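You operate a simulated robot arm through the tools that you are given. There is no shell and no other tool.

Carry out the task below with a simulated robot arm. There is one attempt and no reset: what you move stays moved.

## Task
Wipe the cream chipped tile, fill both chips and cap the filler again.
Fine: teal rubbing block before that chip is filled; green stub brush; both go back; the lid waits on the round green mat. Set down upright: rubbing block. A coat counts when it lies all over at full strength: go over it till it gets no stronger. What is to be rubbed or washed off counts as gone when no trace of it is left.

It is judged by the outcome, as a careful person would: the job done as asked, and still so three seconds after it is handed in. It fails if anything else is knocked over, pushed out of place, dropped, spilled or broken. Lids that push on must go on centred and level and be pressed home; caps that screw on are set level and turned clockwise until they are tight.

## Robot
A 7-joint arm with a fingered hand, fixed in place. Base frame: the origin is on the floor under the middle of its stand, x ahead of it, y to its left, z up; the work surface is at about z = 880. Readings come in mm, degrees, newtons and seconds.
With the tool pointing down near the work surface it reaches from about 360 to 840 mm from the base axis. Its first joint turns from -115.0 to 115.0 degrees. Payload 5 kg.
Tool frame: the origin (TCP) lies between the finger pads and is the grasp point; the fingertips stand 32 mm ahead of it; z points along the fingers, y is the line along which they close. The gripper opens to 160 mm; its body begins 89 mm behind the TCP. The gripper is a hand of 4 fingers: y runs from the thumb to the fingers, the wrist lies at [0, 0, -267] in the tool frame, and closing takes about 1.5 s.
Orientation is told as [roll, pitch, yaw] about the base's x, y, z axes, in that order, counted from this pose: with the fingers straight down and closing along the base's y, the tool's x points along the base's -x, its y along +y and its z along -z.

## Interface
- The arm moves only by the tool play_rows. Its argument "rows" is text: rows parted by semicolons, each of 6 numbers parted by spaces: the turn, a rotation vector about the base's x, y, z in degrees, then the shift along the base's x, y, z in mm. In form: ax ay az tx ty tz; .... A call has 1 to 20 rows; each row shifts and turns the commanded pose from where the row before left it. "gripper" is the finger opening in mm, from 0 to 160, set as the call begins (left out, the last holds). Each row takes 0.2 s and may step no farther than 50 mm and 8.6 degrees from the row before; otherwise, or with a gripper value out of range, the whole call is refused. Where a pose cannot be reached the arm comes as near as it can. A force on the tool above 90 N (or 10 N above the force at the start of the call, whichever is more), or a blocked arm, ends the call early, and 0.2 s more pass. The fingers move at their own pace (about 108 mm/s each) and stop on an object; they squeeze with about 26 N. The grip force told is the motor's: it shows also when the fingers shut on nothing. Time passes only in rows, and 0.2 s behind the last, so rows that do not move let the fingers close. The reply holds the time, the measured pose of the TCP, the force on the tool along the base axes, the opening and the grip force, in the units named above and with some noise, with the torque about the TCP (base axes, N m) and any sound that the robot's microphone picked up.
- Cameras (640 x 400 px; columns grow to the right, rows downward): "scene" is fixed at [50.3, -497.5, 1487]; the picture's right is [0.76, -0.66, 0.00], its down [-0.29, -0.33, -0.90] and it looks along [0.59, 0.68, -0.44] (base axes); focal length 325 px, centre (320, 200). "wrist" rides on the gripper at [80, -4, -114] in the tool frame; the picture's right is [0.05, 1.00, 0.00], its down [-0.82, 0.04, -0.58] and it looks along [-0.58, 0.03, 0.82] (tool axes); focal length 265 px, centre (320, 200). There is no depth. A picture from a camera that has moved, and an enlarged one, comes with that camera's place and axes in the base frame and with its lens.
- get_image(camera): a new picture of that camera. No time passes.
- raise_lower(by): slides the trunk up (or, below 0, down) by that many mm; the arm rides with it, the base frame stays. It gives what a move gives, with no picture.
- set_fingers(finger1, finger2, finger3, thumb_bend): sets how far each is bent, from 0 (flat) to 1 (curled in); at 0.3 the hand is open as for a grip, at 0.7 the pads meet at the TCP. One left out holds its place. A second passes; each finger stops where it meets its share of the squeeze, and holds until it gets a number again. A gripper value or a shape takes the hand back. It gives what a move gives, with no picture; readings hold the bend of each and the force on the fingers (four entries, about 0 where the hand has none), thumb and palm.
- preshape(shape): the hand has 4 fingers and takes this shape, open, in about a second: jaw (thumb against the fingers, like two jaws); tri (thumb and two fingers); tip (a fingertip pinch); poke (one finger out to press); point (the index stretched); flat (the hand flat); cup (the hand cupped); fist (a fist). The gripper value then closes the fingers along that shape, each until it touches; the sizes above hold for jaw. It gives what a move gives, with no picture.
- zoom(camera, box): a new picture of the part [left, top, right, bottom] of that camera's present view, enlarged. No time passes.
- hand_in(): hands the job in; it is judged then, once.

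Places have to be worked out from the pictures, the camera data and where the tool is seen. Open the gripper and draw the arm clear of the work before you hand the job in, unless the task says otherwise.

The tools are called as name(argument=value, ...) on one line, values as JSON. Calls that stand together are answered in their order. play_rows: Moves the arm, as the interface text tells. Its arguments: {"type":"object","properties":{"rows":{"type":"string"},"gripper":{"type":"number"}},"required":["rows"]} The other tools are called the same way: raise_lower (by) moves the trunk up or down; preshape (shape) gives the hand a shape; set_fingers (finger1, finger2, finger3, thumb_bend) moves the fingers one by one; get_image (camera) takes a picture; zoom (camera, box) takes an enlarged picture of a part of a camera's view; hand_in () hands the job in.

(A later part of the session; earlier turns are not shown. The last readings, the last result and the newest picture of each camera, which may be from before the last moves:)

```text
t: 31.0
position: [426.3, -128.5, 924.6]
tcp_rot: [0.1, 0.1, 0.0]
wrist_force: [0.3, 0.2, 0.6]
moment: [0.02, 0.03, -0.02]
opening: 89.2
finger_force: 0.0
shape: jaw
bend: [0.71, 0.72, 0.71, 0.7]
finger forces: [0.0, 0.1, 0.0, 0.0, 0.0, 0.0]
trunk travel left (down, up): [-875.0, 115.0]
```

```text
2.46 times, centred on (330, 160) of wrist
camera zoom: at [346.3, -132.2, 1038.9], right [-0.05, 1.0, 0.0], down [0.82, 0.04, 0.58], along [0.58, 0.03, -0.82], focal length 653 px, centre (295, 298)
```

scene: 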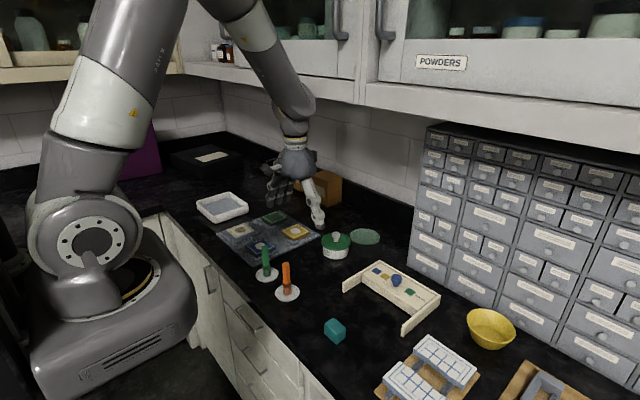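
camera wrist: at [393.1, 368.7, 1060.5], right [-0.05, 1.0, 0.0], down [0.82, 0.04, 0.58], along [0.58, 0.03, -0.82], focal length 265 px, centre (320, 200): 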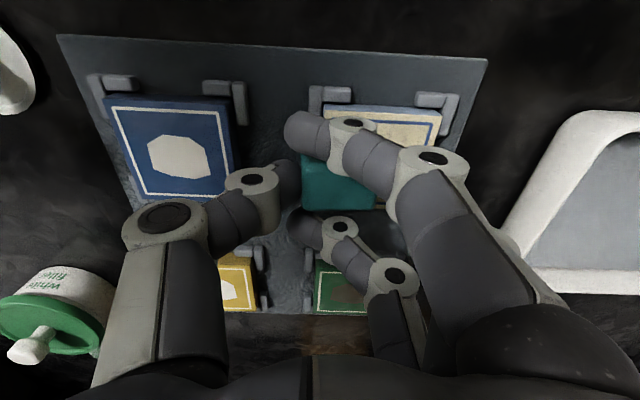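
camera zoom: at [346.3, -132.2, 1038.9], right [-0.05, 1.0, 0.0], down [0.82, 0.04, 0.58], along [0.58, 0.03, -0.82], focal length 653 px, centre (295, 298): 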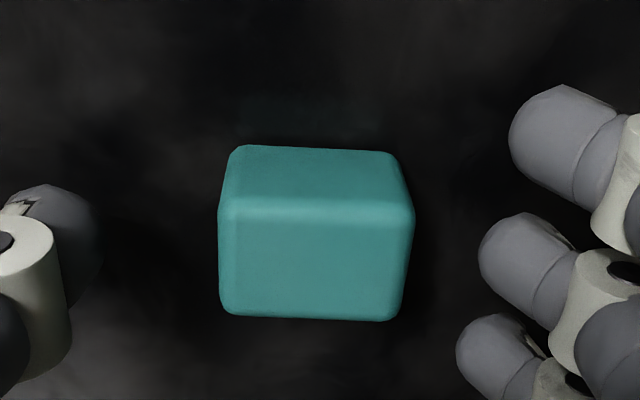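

The block stands upright, centred at about (427, −123.5). I'll regrip about 9–10 mm higher so the fingertips stay clear of its bottom face.

play_rows(rows="0 0 0 0 -1.5 5; 0 0 0 0 0 5; 0 0 0 0 0 0")

play_rows(rows="0 0 0 0 0 0; 0 0 0 0 0 0; 0 0 0 0 0 0; 0 0 0 0 0 0; 0 0 0 0 0 0; 0 0 0 0 0 0; 0 0 0 0 0 0", gripper=25)

zoom(camera="scene", box=[300, 290, 380, 350])

zoom(camera="wrist", box=[200, 80, 460, 240])

```text
t: 31.8
position: [425.6, -129.2, 934.7]
tcp_rot: [0.0, 0.0, 0.0]
wrist_force: [-0.2, 1.4, -0.3]
moment: [0.02, -0.03, -0.05]
opening: 89.6
finger_force: 0.0
shape: jaw
bend: [0.71, 0.72, 0.71, 0.7]
finger forces: [0.0, 0.1, 0.0, 0.1, 0.0, 0.0]
trunk travel left (down, up): [-875.0, 115.0]
```

```text
t: 33.4
position: [426.2, -130.4, 936.1]
tcp_rot: [-0.1, 0.0, -0.2]
wrist_force: [0.2, -7.0, 10.0]
moment: [-0.2, 0.0, -0.02]
opening: 18.4
finger_force: 25.7
shape: jaw
bend: [0.68, 0.72, 0.68, 0.72]
finger forces: [0.0, 13.8, 0.1, 0.0, 23.0, 0.1]
trunk travel left (down, up): [-875.0, 115.0]
```

```text
6.67 times, centred on (340, 320) of scene
camera zoom: at [50.3, -497.5, 1487.0], right [0.76, -0.66, 0.0], down [-0.29, -0.33, -0.9], along [0.59, 0.68, -0.44], focal length 2165 px, centre (187, -600)
```

zoom: 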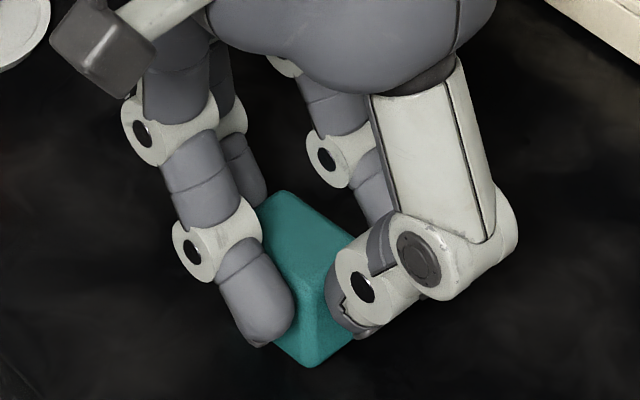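

```text
2.46 times, centred on (330, 160) of wrist
camera zoom: at [346.1, -134.3, 1049.3], right [-0.05, 1.0, 0.0], down [0.81, 0.04, 0.58], along [0.58, 0.03, -0.82], focal length 653 px, centre (295, 298)
```

zoom: 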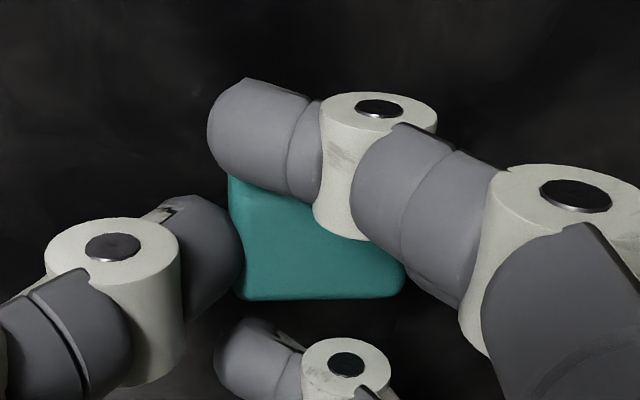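

The thumb presses in high on the block while the finger bears low. I'll lift slightly and see how the block settles in this higher grip.

play_rows(rows="0 0 0 0 0 4; 0 0 0 0 0 8; 0 0 0 0 0 15; 0 0 0 0 0 0")

zoom(camera="scene", box=[315, 280, 375, 330])

zoom(camera="wrist", box=[200, 80, 460, 240])

```text
t: 34.4
position: [426.8, -128.9, 963.3]
tcp_rot: [0.1, 0.0, 0.0]
wrist_force: [0.2, 1.0, -1.1]
moment: [0.0, -0.01, -0.01]
opening: 17.2
finger_force: 25.4
shape: jaw
bend: [0.68, 0.71, 0.68, 0.72]
finger forces: [0.1, 15.9, 0.0, 0.1, 15.8, 0.0]
trunk travel left (down, up): [-875.0, 115.0]
```

```text
8.00 times, centred on (345, 305) of scene
camera zoom: at [50.3, -497.5, 1487.0], right [0.76, -0.66, 0.0], down [-0.29, -0.33, -0.9], along [0.59, 0.68, -0.44], focal length 2598 px, centre (120, -640)
```

zoom: 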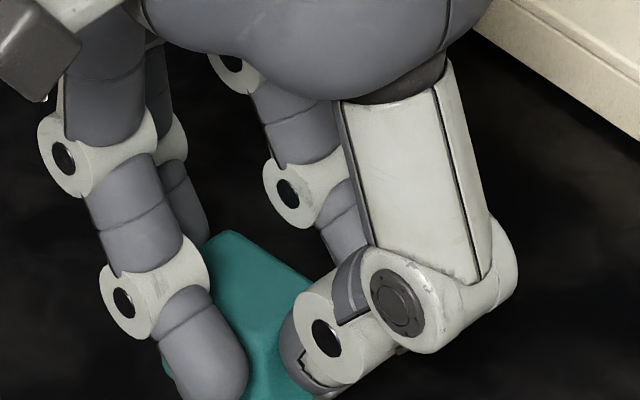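

```text
2.46 times, centred on (330, 160) of wrist
camera zoom: at [346.8, -132.7, 1076.9], right [-0.05, 1.0, 0.0], down [0.82, 0.04, 0.58], along [0.58, 0.03, -0.82], focal length 653 px, centre (295, 298)
```

zoom: 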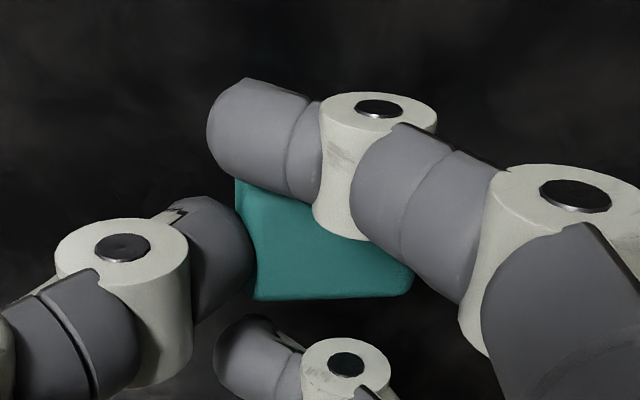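

zoom(camera="scene", box=[315, 300, 375, 345])

```text
8.89 times, centred on (345, 322) of scene
camera zoom: at [50.3, -497.5, 1487.0], right [0.76, -0.66, 0.0], down [-0.29, -0.33, -0.9], along [0.59, 0.68, -0.44], focal length 2886 px, centre (98, -889)
```

zoom: 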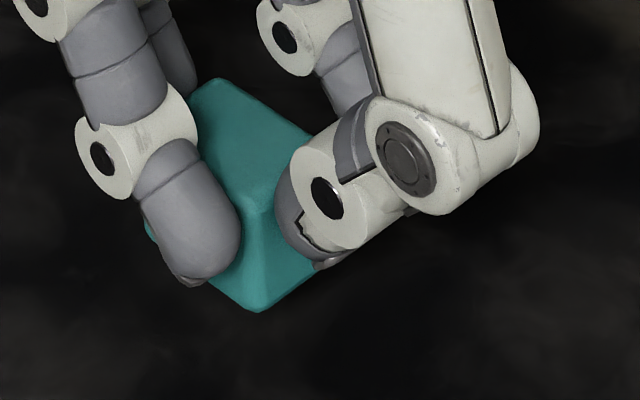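

In this higher grip the block hangs well below the fingertips, leaning only about 5–7° (+y side low). I'll add a +6° roll of the hand to level it, and carry it to the cream tile.

play_rows(rows="0 0 0 0 0 45; 0 0 0 0 0 50; 6 0 0 0 0 5; 0 0 0 4.2 43.8 0; 0 0 0 4.2 43.8 0; 0 0 0 4.2 43.8 0; 0 0 0 4.2 43.8 0; 0 0 0 4.2 43.8 0; 0 0 0 4.2 43.8 0; 0 0 0 4.2 43.8 0; 0 0 0 4.2 43.8 0; 0 0 0 4.2 43.8 0; 0 0 0 4.2 43.8 0; 0 0 0 4.2 43.8 0; 0 0 0 4.2 43.8 0; 0 0 0 0 0 0; 0 0 0 0 0 0")

zoom(camera="scene", box=[210, 160, 290, 220])

get_image(camera="wrist")

```text
t: 38.0
position: [475.9, 395.6, 1062.1]
tcp_rot: [5.9, -0.1, 0.0]
wrist_force: [0.7, -0.4, 0.0]
moment: [-0.03, -0.02, 0.01]
opening: 16.8
finger_force: 26.2
shape: jaw
bend: [0.68, 0.71, 0.68, 0.72]
finger forces: [0.1, 15.8, 0.1, 0.0, 15.8, 0.0]
trunk travel left (down, up): [-875.0, 115.0]
```

```text
6.67 times, centred on (250, 190) of scene
camera zoom: at [50.3, -497.5, 1487.0], right [0.76, -0.66, 0.0], down [-0.29, -0.33, -0.9], along [0.59, 0.68, -0.44], focal length 2165 px, centre (787, 267)
```

zoom: 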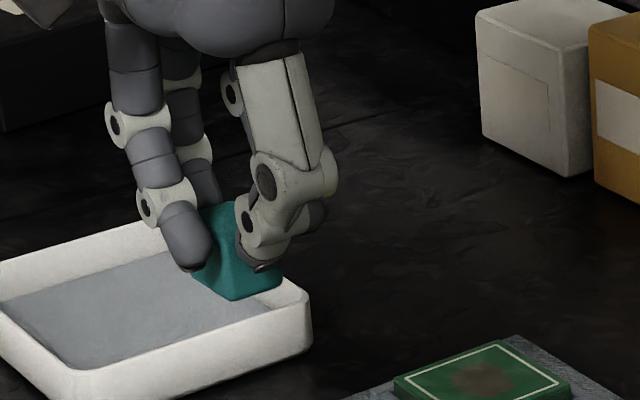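

```text
taken
camera wrist: at [396.5, 379.7, 1175.2], right [-0.05, 0.99, 0.1], down [0.82, -0.02, 0.58], along [0.58, 0.11, -0.81], focal length 265 px, centre (320, 200)
```

wrist: 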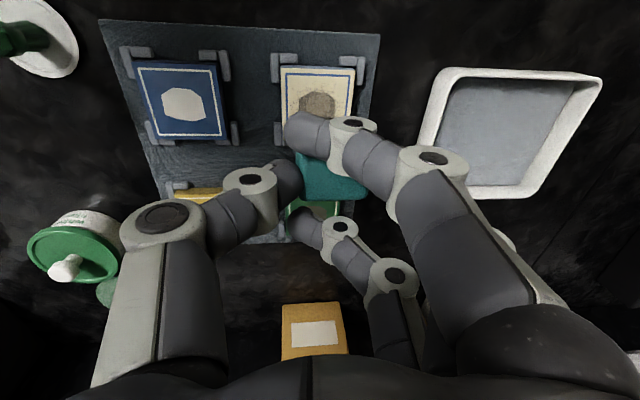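

The block now looks level to within a couple of degrees. I'll come down over the tile centre.

play_rows(rows="0 0 0 0 0 -40; 0 0 0 0 0 -30; 0 0 0 0 0 -20; 0 0 0 0 0 -9; 0 0 0 0 0 0; 0 0 0 0 0 0")

zoom(camera="scene", box=[215, 205, 275, 250])

```text
t: 39.4
position: [477.2, 396.1, 961.5]
tcp_rot: [5.9, 0.0, 0.0]
wrist_force: [-0.3, -0.4, -0.5]
moment: [0.0, 0.04, 0.01]
opening: 17.0
finger_force: 25.8
shape: jaw
bend: [0.68, 0.71, 0.68, 0.72]
finger forces: [0.0, 16.0, 0.0, 0.0, 16.0, 0.0]
trunk travel left (down, up): [-875.0, 115.0]
```

```text
8.89 times, centred on (245, 228) of scene
camera zoom: at [50.3, -497.5, 1487.0], right [0.76, -0.66, 0.0], down [-0.29, -0.33, -0.9], along [0.59, 0.68, -0.44], focal length 2886 px, centre (987, -44)
```

zoom: 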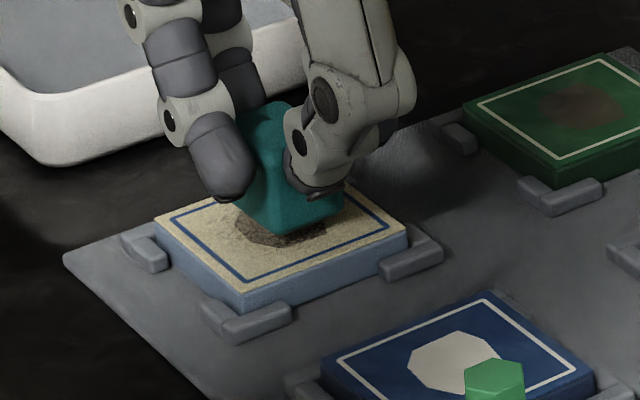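

The block hovers just above the tile centre, fingers clear. Now I step down by single millimetres watching the force.

play_rows(rows="0 0 0 0 0 -1.5; 0 0 0 0 0 -1.5; 0 0 0 0 0 0")

```text
t: 40.2
position: [475.8, 396.6, 959.3]
tcp_rot: [6.1, 0.0, 0.0]
wrist_force: [0.2, -0.3, -0.5]
moment: [-0.05, -0.02, 0.0]
opening: 16.9
finger_force: 25.7
shape: jaw
bend: [0.68, 0.71, 0.68, 0.72]
finger forces: [0.0, 15.9, 0.1, 0.0, 15.8, 0.1]
trunk travel left (down, up): [-875.0, 115.0]
```

play_rows(rows="0 0 0 0 0 -1; 0 0 0 0 0 -1; 0 0 0 0 0 0")

```text
t: 41.0
position: [477.5, 395.2, 956.6]
tcp_rot: [6.1, 0.0, 0.1]
wrist_force: [0.7, 0.0, -0.6]
moment: [0.01, 0.0, -0.05]
opening: 16.9
finger_force: 26.5
shape: jaw
bend: [0.68, 0.71, 0.68, 0.72]
finger forces: [0.0, 15.9, 0.1, 0.0, 15.8, 0.1]
trunk travel left (down, up): [-875.0, 115.0]
```

play_rows(rows="0 0 0 0 0 -1; 0 0 0 0 0 -1; 0 0 0 0 0 0")

```text
t: 41.8
position: [477.0, 396.4, 955.8]
tcp_rot: [6.0, 0.1, -0.1]
wrist_force: [1.0, -0.7, 0.3]
moment: [0.02, -0.01, -0.05]
opening: 16.7
finger_force: 25.9
shape: jaw
bend: [0.68, 0.71, 0.68, 0.72]
finger forces: [0.0, 15.8, 0.0, 0.0, 15.9, 0.0]
trunk travel left (down, up): [-875.0, 115.0]
```

play_rows(rows="0 0 0 0 0 -1; 0 0 0 0 0 -1; 0 0 0 0 0 0")

```text
t: 42.6
position: [476.0, 396.2, 954.3]
tcp_rot: [6.1, -0.1, 0.0]
wrist_force: [-0.5, -2.1, 6.9]
moment: [0.2, -0.03, -0.02]
opening: 16.9
finger_force: 25.5
shape: jaw
bend: [0.68, 0.71, 0.68, 0.72]
finger forces: [0.0, 15.5, 0.0, 0.1, 16.8, 0.0]
trunk travel left (down, up): [-875.0, 115.0]
```

Contact at 7 N, again biased toward the +y edge. I'll add 4° more roll to bring the face flush.

play_rows(rows="2 0 0 0 0 0; 2 0 0 0 0 0; 0 0 0 0 0 0")

zoom(camera="scene", box=[220, 205, 270, 243])

```text
t: 43.4
position: [474.6, 395.1, 954.4]
tcp_rot: [10.0, 0.1, -0.1]
wrist_force: [-0.7, -0.4, 0.4]
moment: [-0.05, 0.01, 0.03]
opening: 17.0
finger_force: 26.0
shape: jaw
bend: [0.68, 0.71, 0.68, 0.72]
finger forces: [0.1, 16.1, 0.0, 0.0, 17.0, 0.0]
trunk travel left (down, up): [-875.0, 115.0]
```

```text
10.53 times, centred on (245, 224) of scene
camera zoom: at [50.3, -497.5, 1487.0], right [0.76, -0.66, 0.0], down [-0.29, -0.33, -0.9], along [0.59, 0.68, -0.44], focal length 3418 px, centre (1110, -53)
```

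zoom: 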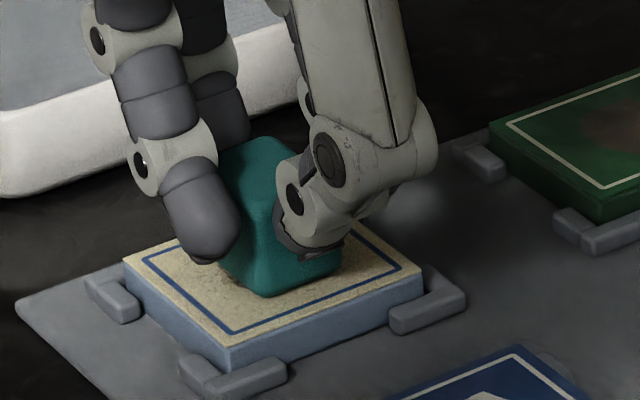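

play_rows(rows="0 0 0 0 0 -1; 0 0 0 0 0 -0.5; 0 0 0 0 0 0")

```text
t: 44.2
position: [476.3, 395.6, 953.6]
tcp_rot: [10.0, 0.0, 0.1]
wrist_force: [-0.1, -1.5, 4.1]
moment: [-0.1, 0.0, 0.04]
opening: 17.4
finger_force: 26.6
shape: jaw
bend: [0.68, 0.71, 0.68, 0.72]
finger forces: [0.0, 16.5, 0.0, 0.1, 18.1, 0.1]
trunk travel left (down, up): [-875.0, 115.0]
```

Now the contact has moved to the −y edge, so flush lies between. I'll roll back 2° and press lightly.

play_rows(rows="-2 0 0 0 0 0; 0 0 0 0 0 -0.5; 0 0 0 0 0 0")

```text
t: 45.0
position: [475.8, 396.4, 953.2]
tcp_rot: [8.1, -0.1, 0.0]
wrist_force: [1.2, -0.5, 11.0]
moment: [0.28, -0.02, -0.03]
opening: 17.6
finger_force: 25.9
shape: jaw
bend: [0.68, 0.71, 0.68, 0.73]
finger forces: [0.0, 16.4, 0.0, 0.0, 16.3, 0.0]
trunk travel left (down, up): [-875.0, 115.0]
```

The pressure now sits inside the block's face. I'll make the first rubbing strokes along y and then look.

play_rows(rows="0 0 0 0 6 0; 0 0 0 0 6 0; 0 0 0 0 -6 0; 0 0 0 0 -6 0; 0 0 0 0 -6 0; 0 0 0 0 -6 0; 0 0 0 0 6 0; 0 0 0 0 6 0; 0 0 0 0 0 0")

zoom(camera="scene", box=[220, 205, 270, 243])

zoom(camera="wrist", box=[250, 80, 430, 230])

```text
t: 47.0
position: [475.6, 393.4, 952.3]
tcp_rot: [8.0, 0.1, -0.1]
wrist_force: [-1.2, -6.8, 11.8]
moment: [-0.06, 0.01, 0.02]
opening: 18.7
finger_force: 26.0
shape: jaw
bend: [0.68, 0.72, 0.68, 0.73]
finger forces: [0.0, 14.4, 0.1, 0.0, 22.2, 0.0]
trunk travel left (down, up): [-875.0, 115.0]
```

```text
10.53 times, centred on (245, 224) of scene
camera zoom: at [50.3, -497.5, 1487.0], right [0.76, -0.66, 0.0], down [-0.29, -0.33, -0.9], along [0.59, 0.68, -0.44], focal length 3418 px, centre (1110, -53)
```

zoom: 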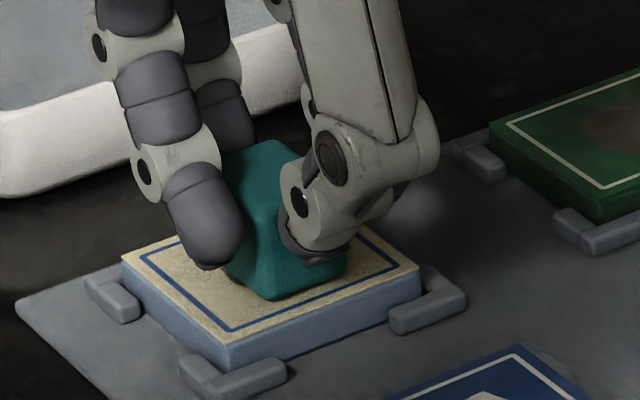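

```text
2.67 times, centred on (340, 155) of wrist
camera zoom: at [396.5, 374.8, 1064.4], right [-0.05, 0.99, 0.14], down [0.81, -0.04, 0.58], along [0.58, 0.14, -0.8], focal length 708 px, centre (267, 320)
```

zoom: 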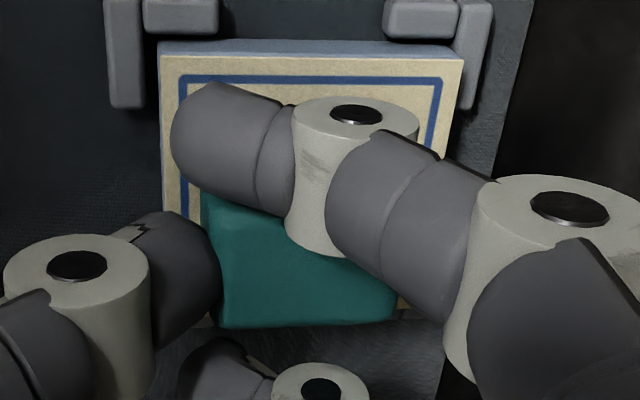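

The area around looks cleaner already. I'll go on with strokes on the near (−x) part, then the far part.

play_rows(rows="0 0 0 -6 0 0; 0 0 0 -6 0 0; 0 0 0 -5 0 0; 0 0 0 0 6 0; 0 0 0 0 7 0; 0 0 0 0 -7 0; 0 0 0 0 -6 0; 0 0 0 0 -6 0; 0 0 0 0 -7 0; 0 0 0 0 7 0; 0 0 0 0 6 0; 0 0 0 5 0 0; 0 0 0 6 0 0; 0 0 0 6 0 0; 0 0 0 0 0 0")

```text
t: 50.2
position: [475.3, 397.4, 953.5]
tcp_rot: [8.0, 0.0, -0.1]
wrist_force: [0.6, 0.6, -0.7]
moment: [0.0, 0.0, 0.02]
opening: 17.6
finger_force: 25.8
shape: jaw
bend: [0.68, 0.71, 0.68, 0.72]
finger forces: [0.1, 15.4, 0.0, 0.1, 15.4, 0.0]
trunk travel left (down, up): [-875.0, 115.0]
```

The contact force went to zero; the block may have shifted in the grip. I'll look before pressing on.

zoom(camera="scene", box=[220, 205, 270, 243])

zoom(camera="wrist", box=[250, 80, 430, 230])

```text
10.53 times, centred on (245, 224) of scene
camera zoom: at [50.3, -497.5, 1487.0], right [0.76, -0.66, 0.0], down [-0.29, -0.33, -0.9], along [0.59, 0.68, -0.44], focal length 3418 px, centre (1110, -53)
```

zoom: 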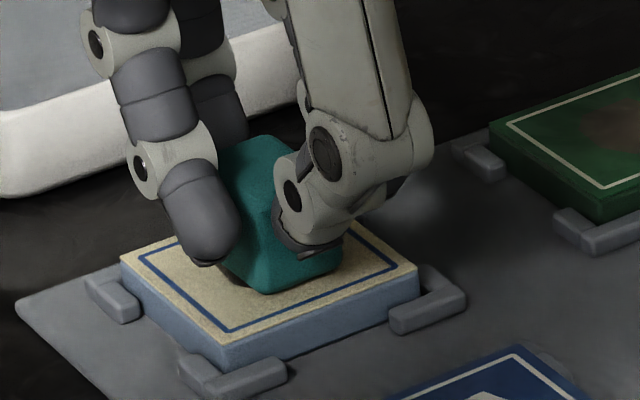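

```text
2.67 times, centred on (340, 155) of wrist
camera zoom: at [396.3, 376.4, 1065.1], right [-0.05, 0.99, 0.14], down [0.82, -0.04, 0.58], along [0.58, 0.14, -0.8], focal length 708 px, centre (267, 320)
```

zoom: 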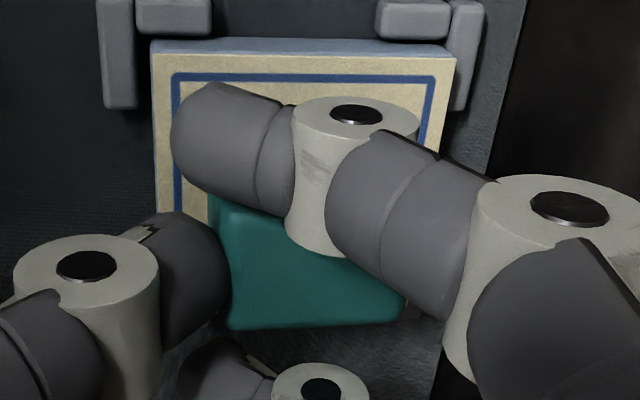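

play_rows(rows="0 0 0 0 0 -0.8; 0 0 0 0 0 -0.7; 0 0 0 0 0 0")

```text
t: 51.0
position: [475.6, 396.1, 951.6]
tcp_rot: [8.1, -0.1, 0.1]
wrist_force: [1.1, -1.1, 8.7]
moment: [0.18, 0.03, -0.03]
opening: 17.8
finger_force: 25.6
shape: jaw
bend: [0.68, 0.72, 0.68, 0.72]
finger forces: [0.0, 15.1, 0.0, 0.1, 16.7, 0.0]
trunk travel left (down, up): [-875.0, 115.0]
```

Contact is back at 8.7 N and well within the face. Strokes over the far (+x) part next.

play_rows(rows="0 0 0 6 0 0; 0 0 0 6 0 0; 0 0 0 5 0 -0.3; 0 0 0 0 6 0; 0 0 0 0 7 0; 0 0 0 0 -7 0; 0 0 0 0 -6 0; 0 0 0 0 -6 0; 0 0 0 0 -7 0; 0 0 0 0 7 0; 0 0 0 0 6 0; 0 0 0 0 0 0")

zoom(camera="scene", box=[220, 205, 270, 243])

zoom(camera="wrist", box=[250, 50, 430, 200])

```text
t: 53.6
position: [492.8, 395.0, 950.5]
tcp_rot: [8.0, 0.0, -0.2]
wrist_force: [-0.6, -4.3, 6.7]
moment: [-0.07, 0.01, -0.03]
opening: 16.1
finger_force: 26.6
shape: jaw
bend: [0.69, 0.72, 0.68, 0.73]
finger forces: [0.1, 12.5, 0.0, 0.1, 17.8, 0.0]
trunk travel left (down, up): [-875.0, 115.0]
```

```text
10.53 times, centred on (245, 224) of scene
camera zoom: at [50.3, -497.5, 1487.0], right [0.76, -0.66, 0.0], down [-0.29, -0.33, -0.9], along [0.59, 0.68, -0.44], focal length 3418 px, centre (1110, -53)
```

zoom: 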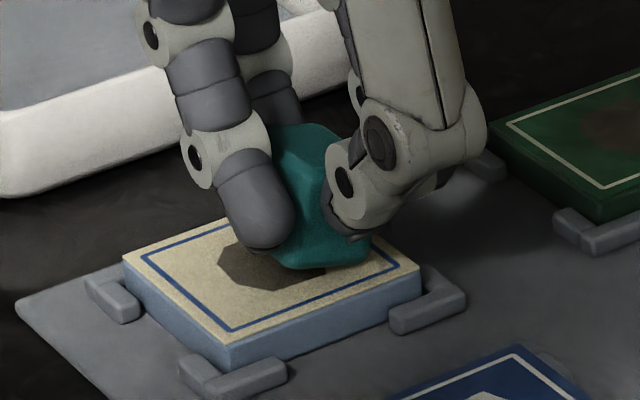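

```text
2.67 times, centred on (340, 125) of wrist
camera zoom: at [413.8, 374.8, 1063.0], right [-0.05, 0.99, 0.14], down [0.82, -0.04, 0.58], along [0.58, 0.14, -0.8], focal length 708 px, centre (267, 400)
```

zoom: 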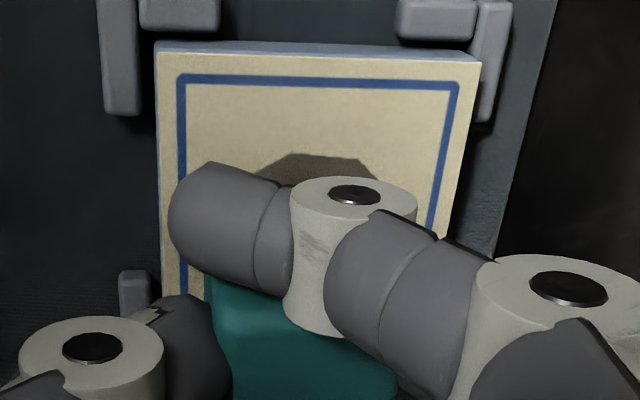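

The near half of the cream tile is clean, so rubbing works. I'll do another set of strokes slightly farther out in x and back through the centre.

play_rows(rows="0 0 0 4 0 -0.3; 0 0 0 0 6 0; 0 0 0 0 7 0; 0 0 0 0 -7 0; 0 0 0 0 -6 0; 0 0 0 0 -6 0; 0 0 0 0 -7 0; 0 0 0 -6 0 0; 0 0 0 0 7 0; 0 0 0 0 6 0; 0 0 0 0 6 0; 0 0 0 0 7 0; 0 0 0 -6 0 0; 0 0 0 0 -7 0; 0 0 0 0 -6 0; 0 0 0 0 -6 0; 0 0 0 0 -7 0; 0 0 0 0 0 0")

play_rows(rows="0 0 0 0 0 15; 0 0 0 0 0 35; 0 0 0 0 0 40; 0 0 0 0 0 0")

zoom(camera="scene", box=[220, 205, 270, 243])

get_image(camera="wrist")

```text
t: 57.4
position: [484.3, 382.6, 949.8]
tcp_rot: [7.9, 0.0, 0.1]
wrist_force: [0.6, 0.1, 0.0]
moment: [0.02, -0.02, -0.01]
opening: 15.7
finger_force: 25.6
shape: jaw
bend: [0.69, 0.72, 0.68, 0.73]
finger forces: [0.0, 14.0, 0.0, 0.0, 13.6, 0.0]
trunk travel left (down, up): [-875.0, 115.0]
```

```text
t: 58.4
position: [486.4, 384.6, 1041.8]
tcp_rot: [8.0, -0.1, 0.0]
wrist_force: [-0.9, -0.3, -0.6]
moment: [-0.02, 0.02, 0.03]
opening: 15.6
finger_force: 26.1
shape: jaw
bend: [0.69, 0.72, 0.68, 0.73]
finger forces: [0.1, 13.8, 0.0, 0.0, 13.9, 0.0]
trunk travel left (down, up): [-875.0, 115.0]
```

```text
10.53 times, centred on (245, 224) of scene
camera zoom: at [50.3, -497.5, 1487.0], right [0.76, -0.66, 0.0], down [-0.29, -0.33, -0.9], along [0.59, 0.68, -0.44], focal length 3418 px, centre (1110, -53)
```

zoom: 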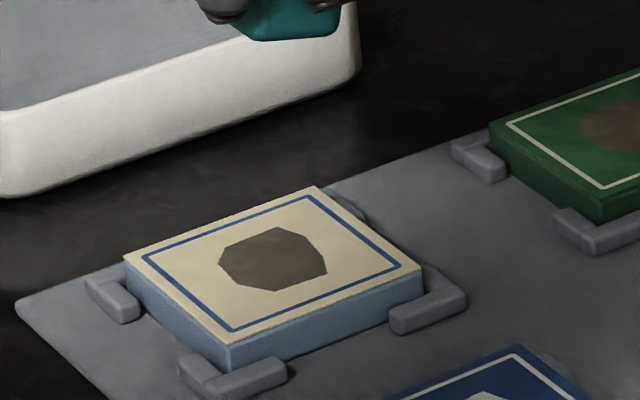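

```text
taken
camera wrist: at [406.4, 364.2, 1152.9], right [-0.05, 0.99, 0.14], down [0.82, -0.04, 0.58], along [0.58, 0.14, -0.8], focal length 265 px, centre (320, 200)
```

wrist: 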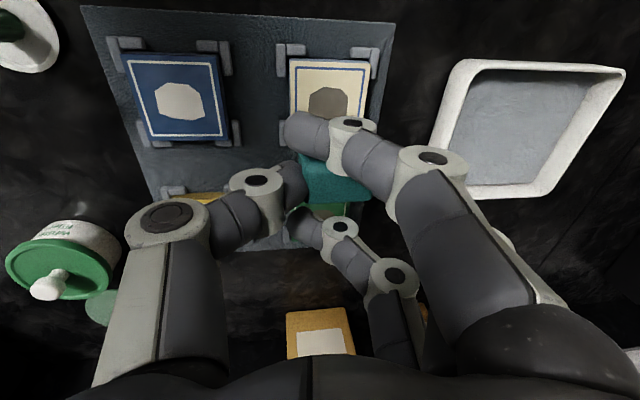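

The tile looks clean with a crisp-edged chip. I'll shift the hand forward for an unobstructed close view of the whole tile.

play_rows(rows="0 0 0 25 0 15; 0 0 0 25 0 15; 0 0 0 0 0 0; 0 0 0 0 0 0")

zoom(camera="wrist", box=[260, 0, 400, 110])

zoom(camera="scene", box=[230, 222, 260, 244])

```text
t: 59.4
position: [536.3, 382.5, 1070.3]
tcp_rot: [8.0, -0.1, 0.0]
wrist_force: [0.0, 0.5, 0.0]
moment: [0.01, 0.0, -0.01]
opening: 15.6
finger_force: 26.6
shape: jaw
bend: [0.69, 0.72, 0.68, 0.73]
finger forces: [0.1, 13.8, 0.0, 0.1, 13.7, 0.0]
trunk travel left (down, up): [-875.0, 115.0]
```

```text
3.64 times, centred on (330, 55) of wrist
camera zoom: at [456.1, 363.0, 1181.3], right [-0.05, 0.99, 0.14], down [0.82, -0.04, 0.58], along [0.58, 0.14, -0.8], focal length 965 px, centre (284, 727)
```

zoom: 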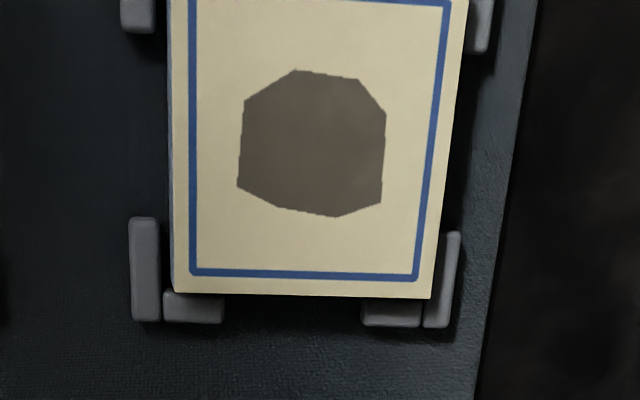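

```text
16.00 times, centred on (245, 233) of scene
camera zoom: at [50.3, -497.5, 1487.0], right [0.76, -0.66, 0.0], down [-0.29, -0.33, -0.9], along [0.59, 0.68, -0.44], focal length 5196 px, centre (1520, -328)
```

zoom: 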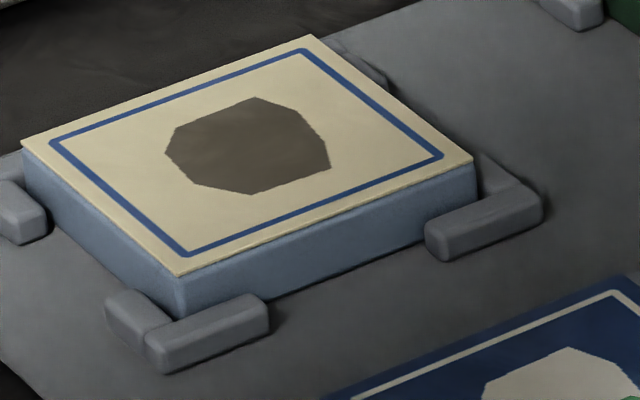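

The cream tile is completely clean. Now I carry the block back to its home spot.

play_rows(rows="0 0 0 -9.2 -43 0; 0 0 0 -9.2 -43 0; 0 0 0 -9.2 -43 0; 0 0 0 -9.2 -43 0; 0 0 0 -9.2 -43 0; 0 0 0 -9.2 -43 0; 0 0 0 -9.2 -43 0; 0 0 0 -9.2 -43 0; 0 0 0 -9.2 -43 0; 0 0 0 -9.2 -43 0; 0 0 0 -9.2 -43 0; 0 0 0 -9.2 -43 0; 0 0 0 0 0 -40; 0 0 0 0 0 -40; 0 0 0 0 0 -30; 0 0 0 0 0 0; 0 0 0 0 0 0")

zoom(camera="scene", box=[310, 290, 380, 350])

get_image(camera="wrist")

```text
t: 63.0
position: [426.9, -134.7, 960.5]
tcp_rot: [8.1, 0.0, 0.0]
wrist_force: [-0.1, -1.0, 0.0]
moment: [0.0, -0.01, -0.02]
opening: 15.6
finger_force: 25.5
shape: jaw
bend: [0.69, 0.72, 0.68, 0.73]
finger forces: [0.0, 13.8, 0.0, 0.1, 13.8, 0.0]
trunk travel left (down, up): [-875.0, 115.0]
```

```text
6.67 times, centred on (345, 320) of scene
camera zoom: at [50.3, -497.5, 1487.0], right [0.76, -0.66, 0.0], down [-0.29, -0.33, -0.9], along [0.59, 0.68, -0.44], focal length 2165 px, centre (153, -600)
```

zoom: 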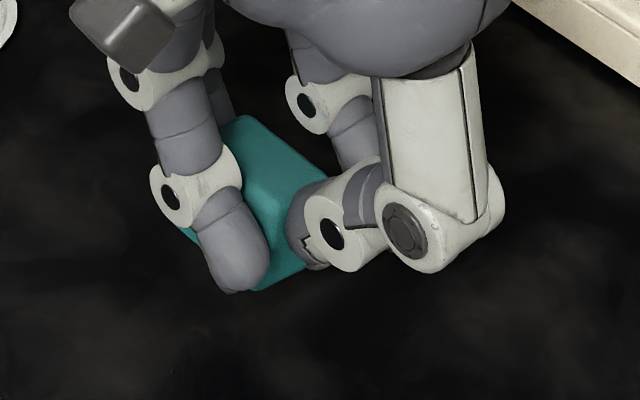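

```text
taken
camera wrist: at [347.6, -153.8, 1072.1], right [-0.05, 0.99, 0.14], down [0.82, -0.04, 0.58], along [0.58, 0.14, -0.8], focal length 265 px, centre (320, 200)
```

wrist: 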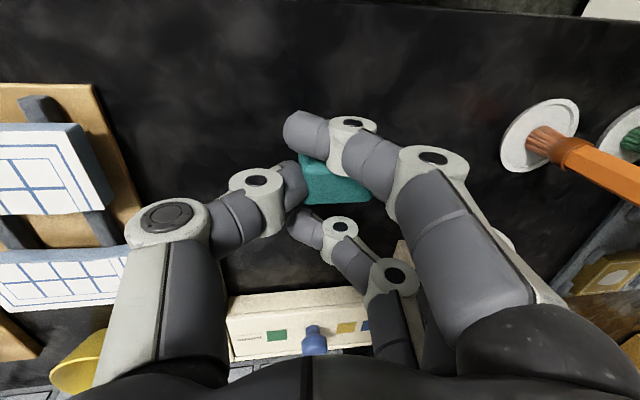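

zoom(camera="scene", box=[325, 300, 365, 340])

zoom(camera="wrist", box=[270, 100, 400, 230])

```text
10.00 times, centred on (345, 320) of scene
camera zoom: at [50.3, -497.5, 1487.0], right [0.76, -0.66, 0.0], down [-0.29, -0.33, -0.9], along [0.59, 0.68, -0.44], focal length 3247 px, centre (70, -1000)
```

zoom: 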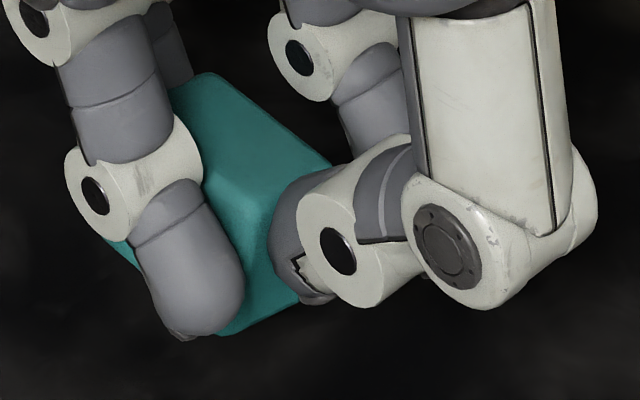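

```text
3.08 times, centred on (335, 165) of wrist
camera zoom: at [347.6, -153.8, 1072.1], right [-0.05, 0.99, 0.14], down [0.82, -0.04, 0.58], along [0.58, 0.14, -0.8], focal length 817 px, centre (274, 308)
```

zoom: 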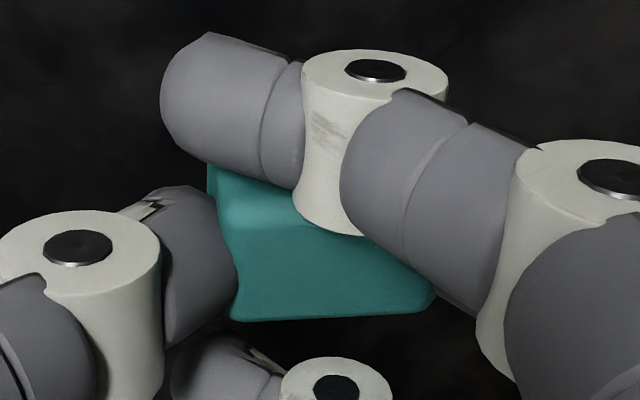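

The block has pitched about 15–20° in the grip (+x edge low) from the rubbing. I'll tilt the hand back by 14° about y to level the block before setting it down.

play_rows(rows="0 -5 0 -4 0 0; 0 -5 0 -4 0 0; 0 -4 0 -3 0 0; 0 0 0 0 0 0")

zoom(camera="scene", box=[325, 300, 365, 340])

zoom(camera="wrist", box=[270, 100, 400, 230])

```text
t: 64.0
position: [414.8, -134.9, 960.6]
tcp_rot: [7.9, -14.0, -0.1]
wrist_force: [-0.5, -0.4, -0.6]
moment: [0.02, -0.03, 0.0]
opening: 15.6
finger_force: 26.5
shape: jaw
bend: [0.69, 0.72, 0.68, 0.73]
finger forces: [0.0, 13.7, 0.0, 0.1, 13.8, 0.0]
trunk travel left (down, up): [-875.0, 115.0]
```

```text
10.00 times, centred on (345, 320) of scene
camera zoom: at [50.3, -497.5, 1487.0], right [0.76, -0.66, 0.0], down [-0.29, -0.33, -0.9], along [0.59, 0.68, -0.44], focal length 3247 px, centre (70, -1000)
```

zoom: 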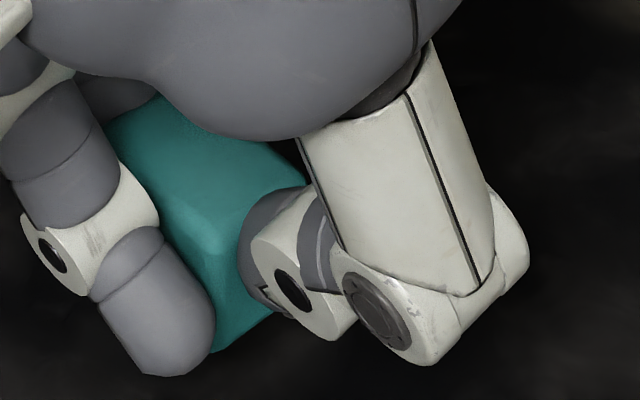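

```text
3.08 times, centred on (335, 165) of wrist
camera zoom: at [310.2, -153.2, 1049.5], right [-0.08, 0.99, 0.12], down [0.65, -0.04, 0.76], along [0.75, 0.14, -0.64], focal length 817 px, centre (274, 308)
```

zoom: 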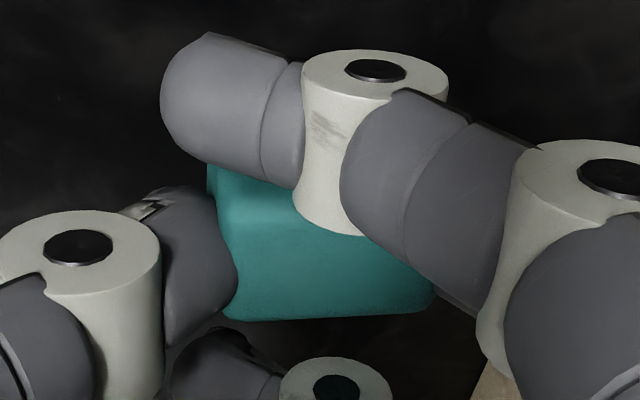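

The block now looks upright. I'll shift it a few mm to match its original spot and lower it to the table.

play_rows(rows="0 0 0 2 -1.2 -12; 0 0 0 2 -1.2 -10; 0 0 0 0 0 -3; 0 0 0 0 0 0")

zoom(camera="scene", box=[325, 305, 365, 345])

```text
t: 65.0
position: [418.1, -134.9, 935.6]
tcp_rot: [8.0, -13.9, 0.1]
wrist_force: [-0.2, 0.4, -0.9]
moment: [-0.02, 0.01, 0.02]
opening: 15.5
finger_force: 25.7
shape: jaw
bend: [0.69, 0.72, 0.68, 0.73]
finger forces: [0.0, 13.7, 0.1, 0.1, 13.7, 0.1]
trunk travel left (down, up): [-875.0, 115.0]
```

```text
10.00 times, centred on (345, 325) of scene
camera zoom: at [50.3, -497.5, 1487.0], right [0.76, -0.66, 0.0], down [-0.29, -0.33, -0.9], along [0.59, 0.68, -0.44], focal length 3247 px, centre (70, -1050)
```

zoom: 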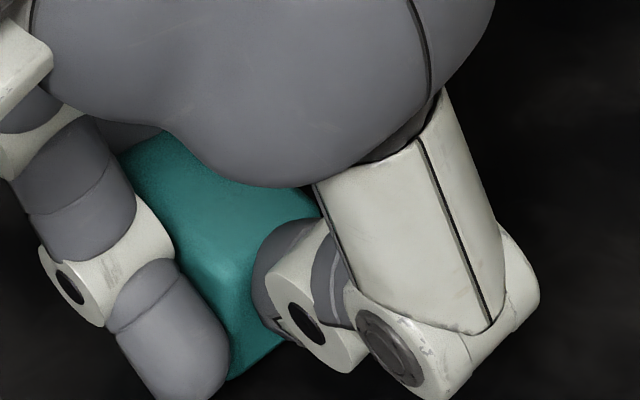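

play_rows(rows="0 0 0 0 0 -1.5; 0 0 0 0 0 -1.5; 0 0 0 0 0 0")

```text
t: 65.8
position: [417.4, -135.6, 932.3]
tcp_rot: [8.0, -14.0, -0.1]
wrist_force: [-0.6, 0.2, -0.2]
moment: [-0.02, -0.03, -0.02]
opening: 15.2
finger_force: 26.3
shape: jaw
bend: [0.69, 0.72, 0.68, 0.73]
finger forces: [0.0, 13.7, 0.0, 0.0, 13.7, 0.1]
trunk travel left (down, up): [-875.0, 115.0]
```

play_rows(rows="0 0 0 0 0 -1; 0 0 0 0 0 -1; 0 0 0 0 0 0")

```text
t: 66.6
position: [417.0, -135.6, 929.3]
tcp_rot: [7.9, -14.1, 0.0]
wrist_force: [0.0, -0.6, -1.1]
moment: [-0.01, 0.02, 0.0]
opening: 15.5
finger_force: 25.6
shape: jaw
bend: [0.69, 0.72, 0.68, 0.73]
finger forces: [0.1, 13.7, 0.0, 0.0, 13.7, 0.0]
trunk travel left (down, up): [-875.0, 115.0]
```

play_rows(rows="0 0 0 0 0 -0.8; 0 0 0 0 0 -0.8; 0 0 0 0 0 0")

```text
t: 67.4
position: [418.5, -135.4, 929.0]
tcp_rot: [8.1, -14.1, -0.1]
wrist_force: [-0.4, 1.1, -0.6]
moment: [0.0, 0.0, 0.0]
opening: 15.5
finger_force: 26.6
shape: jaw
bend: [0.69, 0.72, 0.68, 0.73]
finger forces: [0.0, 13.6, 0.0, 0.0, 13.7, 0.0]
trunk travel left (down, up): [-875.0, 115.0]
```

play_rows(rows="0 0 0 0 0 -0.8; 0 0 0 0 0 -0.8; 0 0 0 0 0 0")

```text
t: 68.2
position: [416.5, -136.1, 925.9]
tcp_rot: [8.0, -14.0, 0.0]
wrist_force: [0.6, -0.3, 0.1]
moment: [-0.03, 0.01, 0.0]
opening: 15.3
finger_force: 25.9
shape: jaw
bend: [0.69, 0.72, 0.68, 0.73]
finger forces: [0.0, 13.7, 0.0, 0.0, 13.8, 0.0]
trunk travel left (down, up): [-875.0, 115.0]
```

zoom(camera="scene", box=[325, 305, 365, 345])

play_rows(rows="0 0 0 0 0 -0.8; 0 0 0 0 0 -0.8; 0 0 0 0 0 0")

```text
10.00 times, centred on (345, 325) of scene
camera zoom: at [50.3, -497.5, 1487.0], right [0.76, -0.66, 0.0], down [-0.29, -0.33, -0.9], along [0.59, 0.68, -0.44], focal length 3247 px, centre (70, -1050)
```

zoom: 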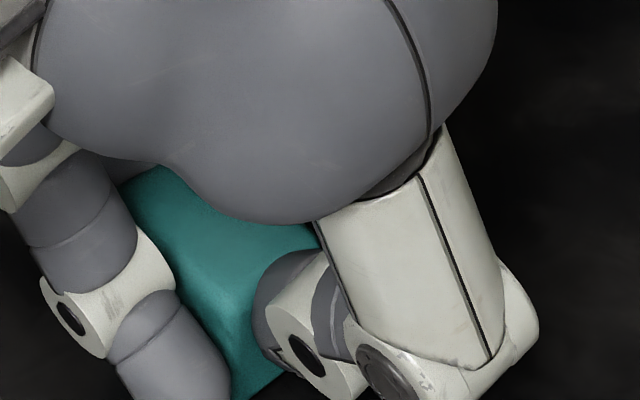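

```text
t: 69.0
position: [418.2, -134.7, 925.2]
tcp_rot: [7.9, -14.1, -0.1]
wrist_force: [-0.6, -0.3, 1.5]
moment: [0.05, -0.04, -0.03]
opening: 15.4
finger_force: 26.3
shape: jaw
bend: [0.69, 0.72, 0.68, 0.73]
finger forces: [0.1, 13.7, 0.1, 0.0, 13.8, 0.0]
trunk travel left (down, up): [-875.0, 115.0]
```

play_rows(rows="0 0 0 0 0 -0.6; 0 0 0 0 0 0; 0 0 0 0 0 0")

zoom(camera="scene", box=[325, 315, 365, 355])

```text
t: 69.8
position: [416.2, -135.1, 924.2]
tcp_rot: [8.0, -14.0, 0.1]
wrist_force: [0.6, -0.3, 4.5]
moment: [0.14, -0.03, -0.03]
opening: 15.5
finger_force: 26.0
shape: jaw
bend: [0.69, 0.72, 0.68, 0.73]
finger forces: [0.0, 14.0, 0.0, 0.0, 13.8, 0.0]
trunk travel left (down, up): [-875.0, 115.0]
```

```text
10.00 times, centred on (345, 335) of scene
camera zoom: at [50.3, -497.5, 1487.0], right [0.76, -0.66, 0.0], down [-0.29, -0.33, -0.9], along [0.59, 0.68, -0.44], focal length 3247 px, centre (70, -1150)
```

zoom: 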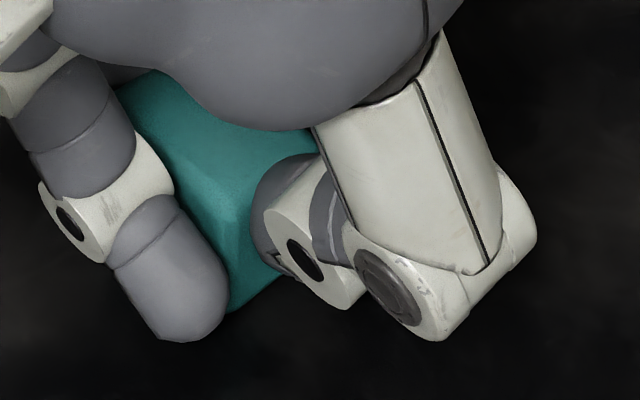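

Touching the table with 4.5 N. I open the hand to let the block settle on its base.

play_rows(rows="0 0 0 0 0 0; 0 0 0 0 0 0; 0 0 0 0 0 0; 0 0 0 0 0 0; 0 0 0 0 0 0; 0 0 0 0 0 0", gripper=90)

play_rows(rows="0 0 0 0 0 20; 0 0 0 0 0 40; 0 4 0 0 0 40; 0 5 0 0 0 20; -4 5 0 0 0 0; -4 0 0 0 0 0; 0 0 0 0 0 0")

zoom(camera="scene", box=[310, 305, 370, 350])

get_image(camera="wrist")

```text
t: 71.2
position: [415.9, -135.9, 924.3]
tcp_rot: [7.9, -13.9, 0.0]
wrist_force: [0.5, 0.7, -0.2]
moment: [0.02, 0.0, 0.02]
opening: 89.1
finger_force: 0.1
shape: jaw
bend: [0.71, 0.72, 0.71, 0.7]
finger forces: [0.0, 0.1, 0.1, 0.1, 0.0, 0.1]
trunk travel left (down, up): [-875.0, 115.0]
```

```text
t: 72.8
position: [419.2, -135.3, 1044.2]
tcp_rot: [0.0, -0.1, 0.2]
wrist_force: [-0.1, 0.1, 0.5]
moment: [0.02, -0.01, 0.01]
opening: 89.4
finger_force: 0.0
shape: jaw
bend: [0.71, 0.72, 0.71, 0.7]
finger forces: [0.0, 0.0, 0.1, 0.1, 0.1, 0.0]
trunk travel left (down, up): [-875.0, 115.0]
```

```text
8.89 times, centred on (340, 328) of scene
camera zoom: at [50.3, -497.5, 1487.0], right [0.76, -0.66, 0.0], down [-0.29, -0.33, -0.9], along [0.59, 0.68, -0.44], focal length 2886 px, centre (142, -933)
```

zoom: 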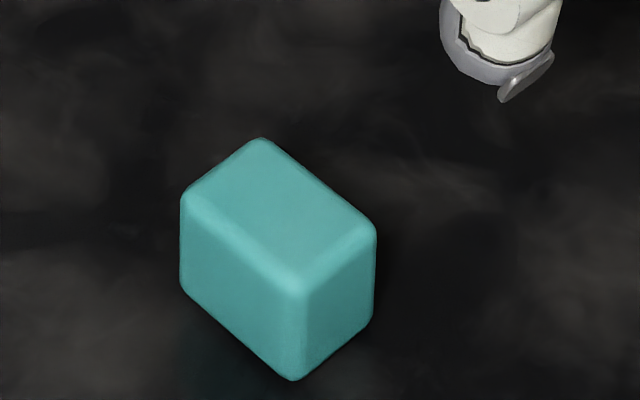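

```text
taken
camera wrist: at [339.5, -139.9, 1158.1], right [-0.05, 1.0, 0.0], down [0.82, 0.04, 0.58], along [0.58, 0.03, -0.82], focal length 265 px, centre (320, 200)
```

wrist: 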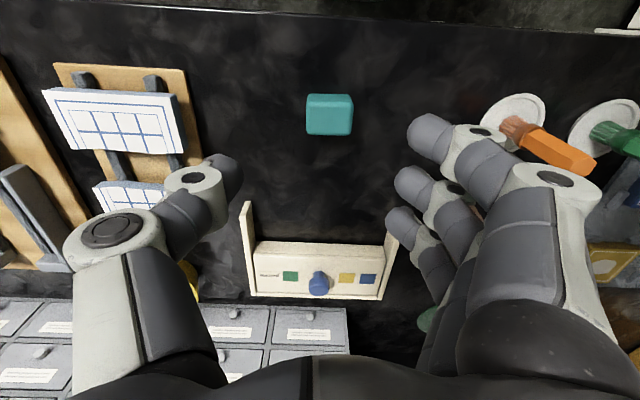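

The block stands upright about 9 mm from its original spot. While I'm here I'll nudge it closer by closing the hand around it on the table and sliding a little.

play_rows(rows="0 0 0 3 9.8 -30; 0 0 0 0 0 -40; 0 0 0 0 0 -25; 0 0 0 0 0 -13; 0 0 0 0 0 0")

zoom(camera="wrist", box=[200, 80, 460, 240])

```text
t: 74.0
position: [419.2, -124.8, 938.1]
tcp_rot: [0.0, 0.0, 0.2]
wrist_force: [-0.2, 0.8, -0.4]
moment: [0.02, 0.01, 0.02]
opening: 89.5
finger_force: 0.0
shape: jaw
bend: [0.71, 0.72, 0.71, 0.7]
finger forces: [0.1, 0.0, 0.0, 0.1, 0.0, 0.1]
trunk travel left (down, up): [-875.0, 115.0]
```

```text
2.46 times, centred on (330, 160) of wrist
camera zoom: at [340.3, -128.8, 1052.3], right [-0.05, 1.0, 0.0], down [0.82, 0.04, 0.58], along [0.58, 0.03, -0.82], focal length 653 px, centre (295, 298)
```

zoom: 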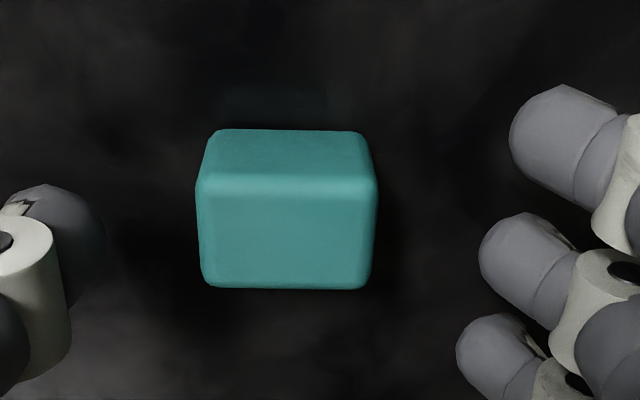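

I'll centre the hand over the original y position and close only to block width, so the thumb pushes it into place without squeezing.

play_rows(rows="0 0 0 1 5 0; 0 0 0 0 0 0")

play_rows(rows="0 0 0 0 0 0; 0 0 0 0 0 0; 0 0 0 0 0 0; 0 0 0 0 0 0; 0 0 0 0 0 0", gripper=46)

zoom(camera="wrist", box=[200, 80, 460, 240])

```text
t: 74.6
position: [419.9, -119.5, 938.5]
tcp_rot: [0.0, 0.0, 0.1]
wrist_force: [0.5, -0.8, -0.3]
moment: [0.01, 0.0, -0.04]
opening: 89.7
finger_force: 0.0
shape: jaw
bend: [0.71, 0.72, 0.71, 0.7]
finger forces: [0.1, 0.1, 0.1, 0.0, 0.1, 0.0]
trunk travel left (down, up): [-875.0, 115.0]
```

```text
t: 75.8
position: [421.4, -120.3, 938.8]
tcp_rot: [0.0, 0.0, 0.3]
wrist_force: [0.3, -0.5, 0.5]
moment: [0.01, 0.0, -0.01]
opening: 46.4
finger_force: 0.1
shape: jaw
bend: [0.73, 0.73, 0.73, 0.7]
finger forces: [0.1, 0.1, 0.1, 0.1, 0.3, 0.0]
trunk travel left (down, up): [-875.0, 115.0]
```

```text
2.46 times, centred on (330, 160) of wrist
camera zoom: at [341.5, -124.2, 1051.8], right [-0.05, 1.0, 0.0], down [0.82, 0.04, 0.58], along [0.58, 0.03, -0.82], focal length 653 px, centre (295, 298)
```

zoom: 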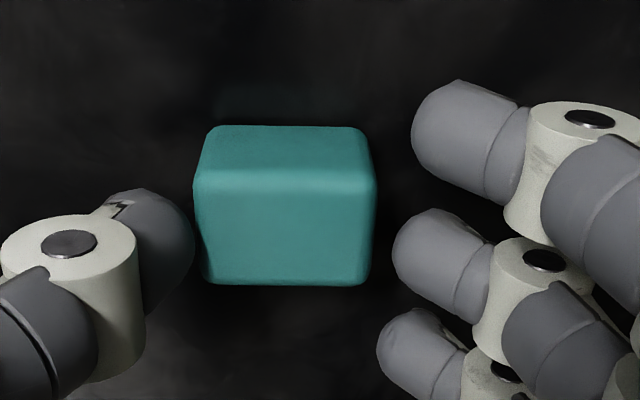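

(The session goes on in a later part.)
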